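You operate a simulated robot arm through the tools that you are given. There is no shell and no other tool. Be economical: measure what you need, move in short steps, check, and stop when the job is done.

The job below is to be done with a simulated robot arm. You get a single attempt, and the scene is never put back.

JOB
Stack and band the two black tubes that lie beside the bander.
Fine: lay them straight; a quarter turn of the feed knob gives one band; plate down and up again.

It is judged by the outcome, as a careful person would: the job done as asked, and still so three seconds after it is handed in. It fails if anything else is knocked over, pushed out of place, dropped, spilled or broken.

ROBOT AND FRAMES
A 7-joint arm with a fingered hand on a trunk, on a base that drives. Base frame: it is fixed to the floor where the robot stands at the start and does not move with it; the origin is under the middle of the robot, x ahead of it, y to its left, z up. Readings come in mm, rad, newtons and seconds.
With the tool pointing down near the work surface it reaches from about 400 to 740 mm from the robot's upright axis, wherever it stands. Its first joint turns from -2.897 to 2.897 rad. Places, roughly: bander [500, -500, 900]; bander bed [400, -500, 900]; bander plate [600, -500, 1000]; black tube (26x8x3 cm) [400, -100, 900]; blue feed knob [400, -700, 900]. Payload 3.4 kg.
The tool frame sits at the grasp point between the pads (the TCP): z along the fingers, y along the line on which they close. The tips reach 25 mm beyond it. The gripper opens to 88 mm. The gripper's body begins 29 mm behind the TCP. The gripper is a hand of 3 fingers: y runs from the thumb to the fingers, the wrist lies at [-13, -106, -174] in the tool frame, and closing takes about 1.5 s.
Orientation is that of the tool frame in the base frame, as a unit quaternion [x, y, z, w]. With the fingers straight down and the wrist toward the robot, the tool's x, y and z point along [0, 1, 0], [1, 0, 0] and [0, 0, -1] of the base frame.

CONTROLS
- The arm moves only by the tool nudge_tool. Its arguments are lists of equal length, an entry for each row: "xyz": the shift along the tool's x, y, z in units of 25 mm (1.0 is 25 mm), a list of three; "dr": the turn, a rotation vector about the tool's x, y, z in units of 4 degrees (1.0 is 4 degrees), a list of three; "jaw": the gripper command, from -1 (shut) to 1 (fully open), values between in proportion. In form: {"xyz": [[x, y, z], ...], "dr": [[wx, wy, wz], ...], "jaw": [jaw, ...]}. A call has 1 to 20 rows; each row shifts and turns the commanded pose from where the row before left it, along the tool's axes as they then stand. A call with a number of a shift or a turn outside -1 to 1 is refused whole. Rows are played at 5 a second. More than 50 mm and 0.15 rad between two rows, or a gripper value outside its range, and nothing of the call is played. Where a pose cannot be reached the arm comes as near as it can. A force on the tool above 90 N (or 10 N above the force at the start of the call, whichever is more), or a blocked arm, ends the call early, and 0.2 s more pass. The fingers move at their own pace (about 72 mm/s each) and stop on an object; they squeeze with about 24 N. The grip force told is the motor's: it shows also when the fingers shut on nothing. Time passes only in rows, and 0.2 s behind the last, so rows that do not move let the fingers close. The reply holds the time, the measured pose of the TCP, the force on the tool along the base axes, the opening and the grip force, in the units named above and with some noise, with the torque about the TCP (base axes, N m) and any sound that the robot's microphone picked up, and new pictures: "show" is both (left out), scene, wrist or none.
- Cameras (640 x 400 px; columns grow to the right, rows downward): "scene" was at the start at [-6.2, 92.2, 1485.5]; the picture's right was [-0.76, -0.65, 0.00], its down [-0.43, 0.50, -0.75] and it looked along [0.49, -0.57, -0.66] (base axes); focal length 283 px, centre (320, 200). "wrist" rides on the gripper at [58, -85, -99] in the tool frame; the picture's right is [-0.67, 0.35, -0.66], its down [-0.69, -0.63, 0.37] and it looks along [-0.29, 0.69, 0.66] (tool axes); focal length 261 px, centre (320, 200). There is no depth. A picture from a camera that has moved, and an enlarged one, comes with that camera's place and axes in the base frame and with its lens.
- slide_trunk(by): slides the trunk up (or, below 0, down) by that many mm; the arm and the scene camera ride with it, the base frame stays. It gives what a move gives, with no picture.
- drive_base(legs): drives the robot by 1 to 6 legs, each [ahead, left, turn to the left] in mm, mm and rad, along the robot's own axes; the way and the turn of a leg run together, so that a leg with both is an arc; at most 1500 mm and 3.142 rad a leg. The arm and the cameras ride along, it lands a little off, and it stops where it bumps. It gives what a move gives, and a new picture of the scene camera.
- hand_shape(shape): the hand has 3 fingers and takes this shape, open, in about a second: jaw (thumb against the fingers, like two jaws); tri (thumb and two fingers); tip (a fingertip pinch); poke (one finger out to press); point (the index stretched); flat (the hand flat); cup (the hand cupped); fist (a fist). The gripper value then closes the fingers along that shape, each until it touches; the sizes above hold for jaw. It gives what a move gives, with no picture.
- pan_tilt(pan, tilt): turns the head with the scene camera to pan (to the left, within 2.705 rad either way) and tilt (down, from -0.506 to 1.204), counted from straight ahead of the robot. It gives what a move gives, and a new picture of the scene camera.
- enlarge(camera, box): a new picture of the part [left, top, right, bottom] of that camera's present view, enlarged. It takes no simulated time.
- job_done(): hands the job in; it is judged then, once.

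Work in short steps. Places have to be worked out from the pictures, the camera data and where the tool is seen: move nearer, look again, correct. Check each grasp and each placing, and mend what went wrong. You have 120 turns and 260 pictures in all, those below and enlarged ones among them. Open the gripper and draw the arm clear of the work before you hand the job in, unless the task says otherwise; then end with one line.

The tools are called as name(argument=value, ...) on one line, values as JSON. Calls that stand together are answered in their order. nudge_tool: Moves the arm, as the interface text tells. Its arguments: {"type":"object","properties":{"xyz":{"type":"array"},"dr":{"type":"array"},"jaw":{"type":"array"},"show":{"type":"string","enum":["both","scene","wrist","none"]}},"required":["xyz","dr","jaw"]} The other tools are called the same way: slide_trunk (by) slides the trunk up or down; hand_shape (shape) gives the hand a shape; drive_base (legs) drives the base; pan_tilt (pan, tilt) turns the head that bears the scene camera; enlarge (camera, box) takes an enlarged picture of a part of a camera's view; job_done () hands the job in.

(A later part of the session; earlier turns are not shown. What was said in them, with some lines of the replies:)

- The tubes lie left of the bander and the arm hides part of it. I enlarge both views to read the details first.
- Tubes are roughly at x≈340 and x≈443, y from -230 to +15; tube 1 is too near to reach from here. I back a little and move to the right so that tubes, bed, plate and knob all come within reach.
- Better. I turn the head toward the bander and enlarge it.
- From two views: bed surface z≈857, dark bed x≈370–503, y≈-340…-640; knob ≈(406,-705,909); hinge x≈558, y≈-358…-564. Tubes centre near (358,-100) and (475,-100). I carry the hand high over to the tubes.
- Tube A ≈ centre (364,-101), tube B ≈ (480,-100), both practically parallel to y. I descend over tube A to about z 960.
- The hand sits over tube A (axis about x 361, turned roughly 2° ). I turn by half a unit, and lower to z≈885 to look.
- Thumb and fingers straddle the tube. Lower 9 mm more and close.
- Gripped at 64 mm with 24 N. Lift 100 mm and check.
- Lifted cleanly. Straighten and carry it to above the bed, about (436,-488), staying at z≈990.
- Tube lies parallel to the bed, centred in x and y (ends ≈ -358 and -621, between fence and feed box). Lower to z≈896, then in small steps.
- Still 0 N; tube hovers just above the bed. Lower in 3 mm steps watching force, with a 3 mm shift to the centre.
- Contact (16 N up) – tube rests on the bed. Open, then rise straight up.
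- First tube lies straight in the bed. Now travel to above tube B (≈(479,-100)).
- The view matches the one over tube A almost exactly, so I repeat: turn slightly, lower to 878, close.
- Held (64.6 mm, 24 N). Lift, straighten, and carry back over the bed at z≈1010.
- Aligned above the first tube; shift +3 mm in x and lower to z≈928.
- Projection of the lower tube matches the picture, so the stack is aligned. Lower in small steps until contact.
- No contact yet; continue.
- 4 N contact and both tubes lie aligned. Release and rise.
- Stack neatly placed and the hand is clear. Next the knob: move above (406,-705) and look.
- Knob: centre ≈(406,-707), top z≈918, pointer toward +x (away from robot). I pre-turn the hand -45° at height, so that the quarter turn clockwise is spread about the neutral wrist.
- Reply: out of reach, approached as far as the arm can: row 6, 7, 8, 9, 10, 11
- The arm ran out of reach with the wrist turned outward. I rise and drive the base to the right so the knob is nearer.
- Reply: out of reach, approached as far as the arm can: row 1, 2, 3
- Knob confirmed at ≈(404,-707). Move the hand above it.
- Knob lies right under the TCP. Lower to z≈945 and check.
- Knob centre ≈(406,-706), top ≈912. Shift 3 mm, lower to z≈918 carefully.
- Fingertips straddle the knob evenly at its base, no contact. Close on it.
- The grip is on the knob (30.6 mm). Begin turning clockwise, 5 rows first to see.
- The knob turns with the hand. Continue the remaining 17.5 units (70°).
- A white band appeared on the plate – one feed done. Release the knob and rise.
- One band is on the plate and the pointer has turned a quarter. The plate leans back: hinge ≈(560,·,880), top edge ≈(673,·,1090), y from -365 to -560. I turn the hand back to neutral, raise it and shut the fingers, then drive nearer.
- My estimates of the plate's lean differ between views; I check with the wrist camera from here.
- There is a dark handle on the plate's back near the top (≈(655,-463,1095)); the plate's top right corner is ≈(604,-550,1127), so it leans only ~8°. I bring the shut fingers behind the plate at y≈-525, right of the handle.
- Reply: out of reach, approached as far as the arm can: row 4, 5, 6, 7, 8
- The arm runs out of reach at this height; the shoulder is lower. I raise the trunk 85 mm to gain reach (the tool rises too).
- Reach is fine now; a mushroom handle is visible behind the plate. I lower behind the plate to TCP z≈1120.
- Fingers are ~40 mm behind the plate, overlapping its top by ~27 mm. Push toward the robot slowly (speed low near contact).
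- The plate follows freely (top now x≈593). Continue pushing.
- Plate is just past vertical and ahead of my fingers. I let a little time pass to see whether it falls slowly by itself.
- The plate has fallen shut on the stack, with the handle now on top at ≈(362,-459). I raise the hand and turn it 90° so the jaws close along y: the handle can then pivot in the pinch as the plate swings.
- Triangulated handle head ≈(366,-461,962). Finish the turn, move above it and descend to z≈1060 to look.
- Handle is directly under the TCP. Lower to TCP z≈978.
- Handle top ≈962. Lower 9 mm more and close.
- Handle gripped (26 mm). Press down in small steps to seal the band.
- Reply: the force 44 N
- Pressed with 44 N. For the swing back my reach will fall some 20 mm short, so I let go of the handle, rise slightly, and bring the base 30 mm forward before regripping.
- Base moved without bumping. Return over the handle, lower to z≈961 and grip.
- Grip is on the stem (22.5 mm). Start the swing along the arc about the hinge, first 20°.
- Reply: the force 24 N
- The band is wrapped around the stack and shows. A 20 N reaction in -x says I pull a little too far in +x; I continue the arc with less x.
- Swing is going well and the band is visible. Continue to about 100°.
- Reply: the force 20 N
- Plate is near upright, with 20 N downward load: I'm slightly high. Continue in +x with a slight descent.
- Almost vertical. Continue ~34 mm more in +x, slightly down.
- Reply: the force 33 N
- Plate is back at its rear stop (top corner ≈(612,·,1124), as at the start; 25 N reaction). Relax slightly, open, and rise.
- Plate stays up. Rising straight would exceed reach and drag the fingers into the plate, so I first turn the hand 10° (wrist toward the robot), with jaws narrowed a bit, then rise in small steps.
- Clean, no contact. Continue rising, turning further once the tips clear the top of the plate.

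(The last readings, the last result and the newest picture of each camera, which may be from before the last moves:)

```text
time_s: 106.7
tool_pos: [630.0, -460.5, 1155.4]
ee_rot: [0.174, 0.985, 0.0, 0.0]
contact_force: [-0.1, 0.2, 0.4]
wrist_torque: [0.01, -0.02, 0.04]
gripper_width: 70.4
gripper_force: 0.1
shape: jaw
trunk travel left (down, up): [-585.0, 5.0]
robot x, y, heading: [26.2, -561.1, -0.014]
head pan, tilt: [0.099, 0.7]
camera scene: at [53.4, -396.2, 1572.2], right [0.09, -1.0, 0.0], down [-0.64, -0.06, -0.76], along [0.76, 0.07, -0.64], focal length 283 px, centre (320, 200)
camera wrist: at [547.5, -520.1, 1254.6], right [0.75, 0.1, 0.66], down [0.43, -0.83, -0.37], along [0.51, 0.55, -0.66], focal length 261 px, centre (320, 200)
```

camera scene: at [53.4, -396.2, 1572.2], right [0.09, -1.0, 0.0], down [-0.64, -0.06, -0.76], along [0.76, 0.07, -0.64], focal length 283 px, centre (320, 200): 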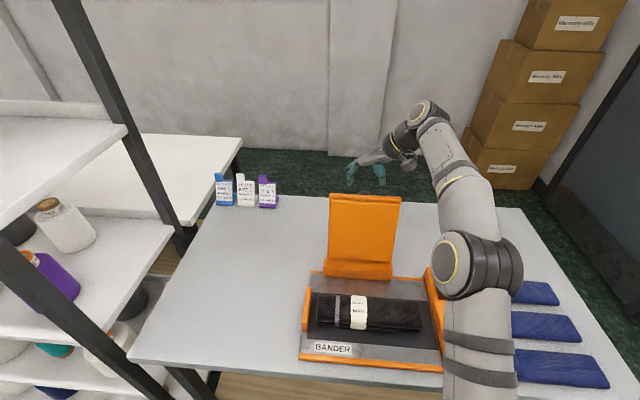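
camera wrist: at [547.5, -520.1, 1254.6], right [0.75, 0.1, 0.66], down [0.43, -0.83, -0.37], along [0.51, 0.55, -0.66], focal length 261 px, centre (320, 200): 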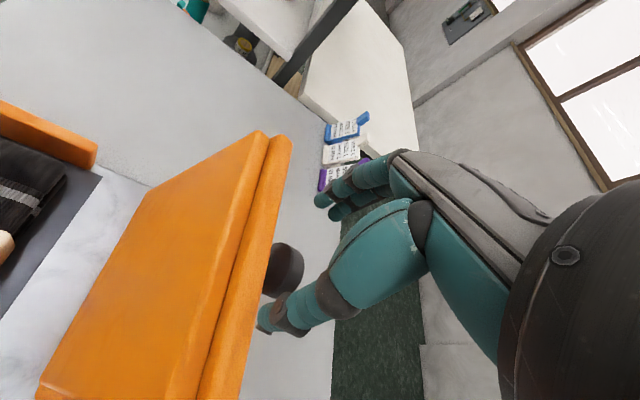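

Tips are level with the plate's top. Rise further with more turning to keep within reach.

nudge_tool(xyz=[[0, 0, -0.4], [0, 0, -0.4], [0, 0, -0.5], [0, 0, -0.8], [0, 0, -1], [0, 0, 0]], dr=[[0, 0, 0.6], [0, 0, 1], [0, 0, 1], [0, 0, 1], [0, 0, 1], [0, 0, 0]], jaw=[0.6, 0.6, 0.6, 0.6, 0.6, 0.6])

```text
time_s: 108.1
tool_pos: [632.0, -460.4, 1232.4]
ee_rot: [0.331, 0.944, -0.001, 0.0]
contact_force: [0.1, -0.1, -1.1]
wrist_torque: [-0.02, 0.0, -0.05]
gripper_width: 70.6
gripper_force: 0.1
shape: jaw
trunk travel left (down, up): [-585.0, 5.0]
robot x, y, heading: [24.5, -559.5, -0.01]
head pan, tilt: [0.099, 0.7]
camera scene: at [53.3, -396.3, 1572.2], right [0.09, -1.0, 0.0], down [-0.64, -0.06, -0.76], along [0.76, 0.07, -0.64], focal length 283 px, centre (320, 200)
camera wrist: at [533.7, -491.2, 1332.7], right [0.74, -0.14, 0.66], down [0.14, -0.92, -0.37], along [0.66, 0.37, -0.66], focal length 261 px, centre (320, 200)
```

scene: 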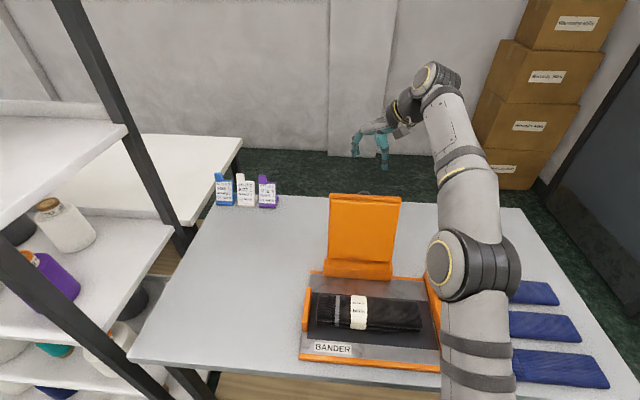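
wrist: 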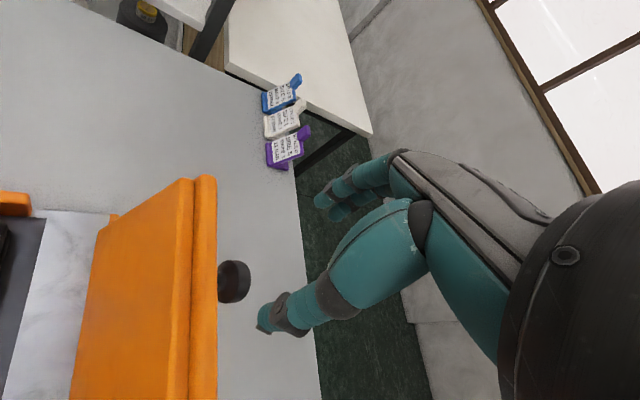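

Clear above the plate. Draw the arm back toward the robot and then inspect.

nudge_tool(xyz=[[0.54, -0.89, 0], [0.54, -0.89, 0], [0.54, -0.89, 0], [0.54, -0.89, 0], [0.54, -0.89, 0], [0.54, -0.89, 0], [0.54, -0.89, 0], [0.54, -0.89, 0], [0.54, -0.89, 0], [0, 0, 0]], dr=[[0, 0, 0], [0, 0, 0], [0, 0, 0], [0, 0, 0], [0, 0, 0], [0, 0, 0], [0, 0, 0], [0, 0, 0], [0, 0, 0], [0, 0, 0]], jaw=[1, 1, 1, 1, 1, 1, 1, 1, 1, 1], show="none")

drive_base(legs=[[-100, 0, 0], [0, -200, 0]])

pan_tilt(pan=0.35, tilt=0.75)

enlarge(camera="scene", box=[200, 100, 500, 300])

```text
time_s: 110.3
tool_pos: [411.9, -539.6, 1229.4]
ee_rot: [0.33, 0.944, 0.001, 0.0]
contact_force: [-0.1, 0.2, 0.1]
wrist_torque: [-0.01, -0.01, 0.0]
gripper_width: 87.6
gripper_force: 0.0
shape: jaw
trunk travel left (down, up): [-585.0, 5.0]
robot x, y, heading: [28.7, -562.5, -0.011]
head pan, tilt: [0.099, 0.7]
```

```text
time_s: 112.6
tool_pos: [308.6, -737.7, 1229.4]
ee_rot: [0.329, 0.944, 0.0, 0.0]
contact_force: [0.4, 0.7, 0.0]
wrist_torque: [-0.01, -0.01, -0.01]
gripper_width: 87.5
gripper_force: 0.0
shape: jaw
trunk travel left (down, up): [-585.0, 5.0]
robot x, y, heading: [-74.6, -755.1, -0.016]
head pan, tilt: [0.099, 0.7]
camera scene: at [-48.1, -594.8, 1572.3], right [0.09, -1.0, 0.0], down [-0.64, -0.06, -0.77], along [0.76, 0.07, -0.64], focal length 283 px, centre (320, 200)
```

scene: 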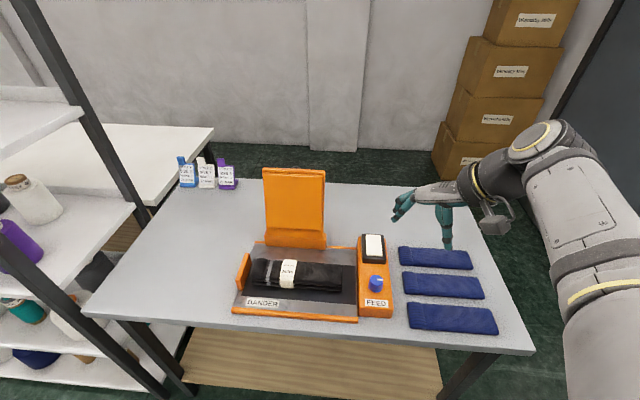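

```text
time_s: 113.4
tool_pos: [310.2, -737.3, 1227.6]
ee_rot: [0.33, 0.944, 0.0, 0.0]
contact_force: [-0.4, -0.6, 0.5]
wrist_torque: [-0.04, 0.01, 0.0]
gripper_width: 87.7
gripper_force: 0.1
shape: jaw
trunk travel left (down, up): [-585.0, 5.0]
robot x, y, heading: [-74.4, -760.4, -0.008]
head pan, tilt: [0.351, 0.75]
camera scene: at [-54.5, -573.6, 1568.0], right [0.33, -0.94, 0.0], down [-0.64, -0.23, -0.73], along [0.69, 0.24, -0.68], focal length 283 px, centre (320, 200)
```

scene: 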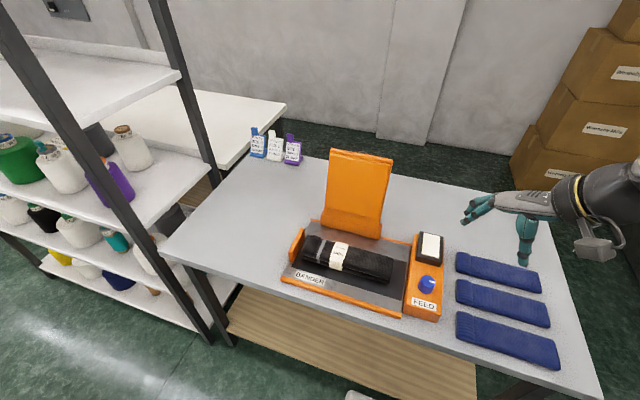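

```text
2.00 times, centred on (350, 200) of scene
camera zoom: at [-54.5, -573.6, 1568.0], right [0.33, -0.94, 0.0], down [-0.64, -0.23, -0.73], along [0.69, 0.24, -0.68], focal length 566 px, centre (260, 200)
```

zoom: 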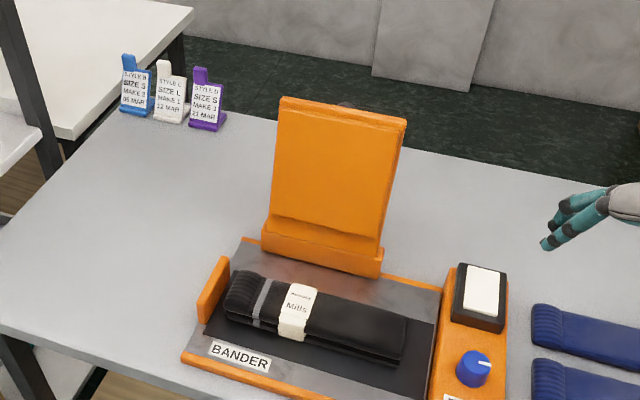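

The two tubes are stacked and banded, the plate is up, nothing else has moved, and the hand is open and clear. I hand the job in.

job_done()

```text
The job is handed in.
```

The two black tubes are stacked straight on the bander bed with one band around them. The plate is back up, and nothing else on the table was disturbed.
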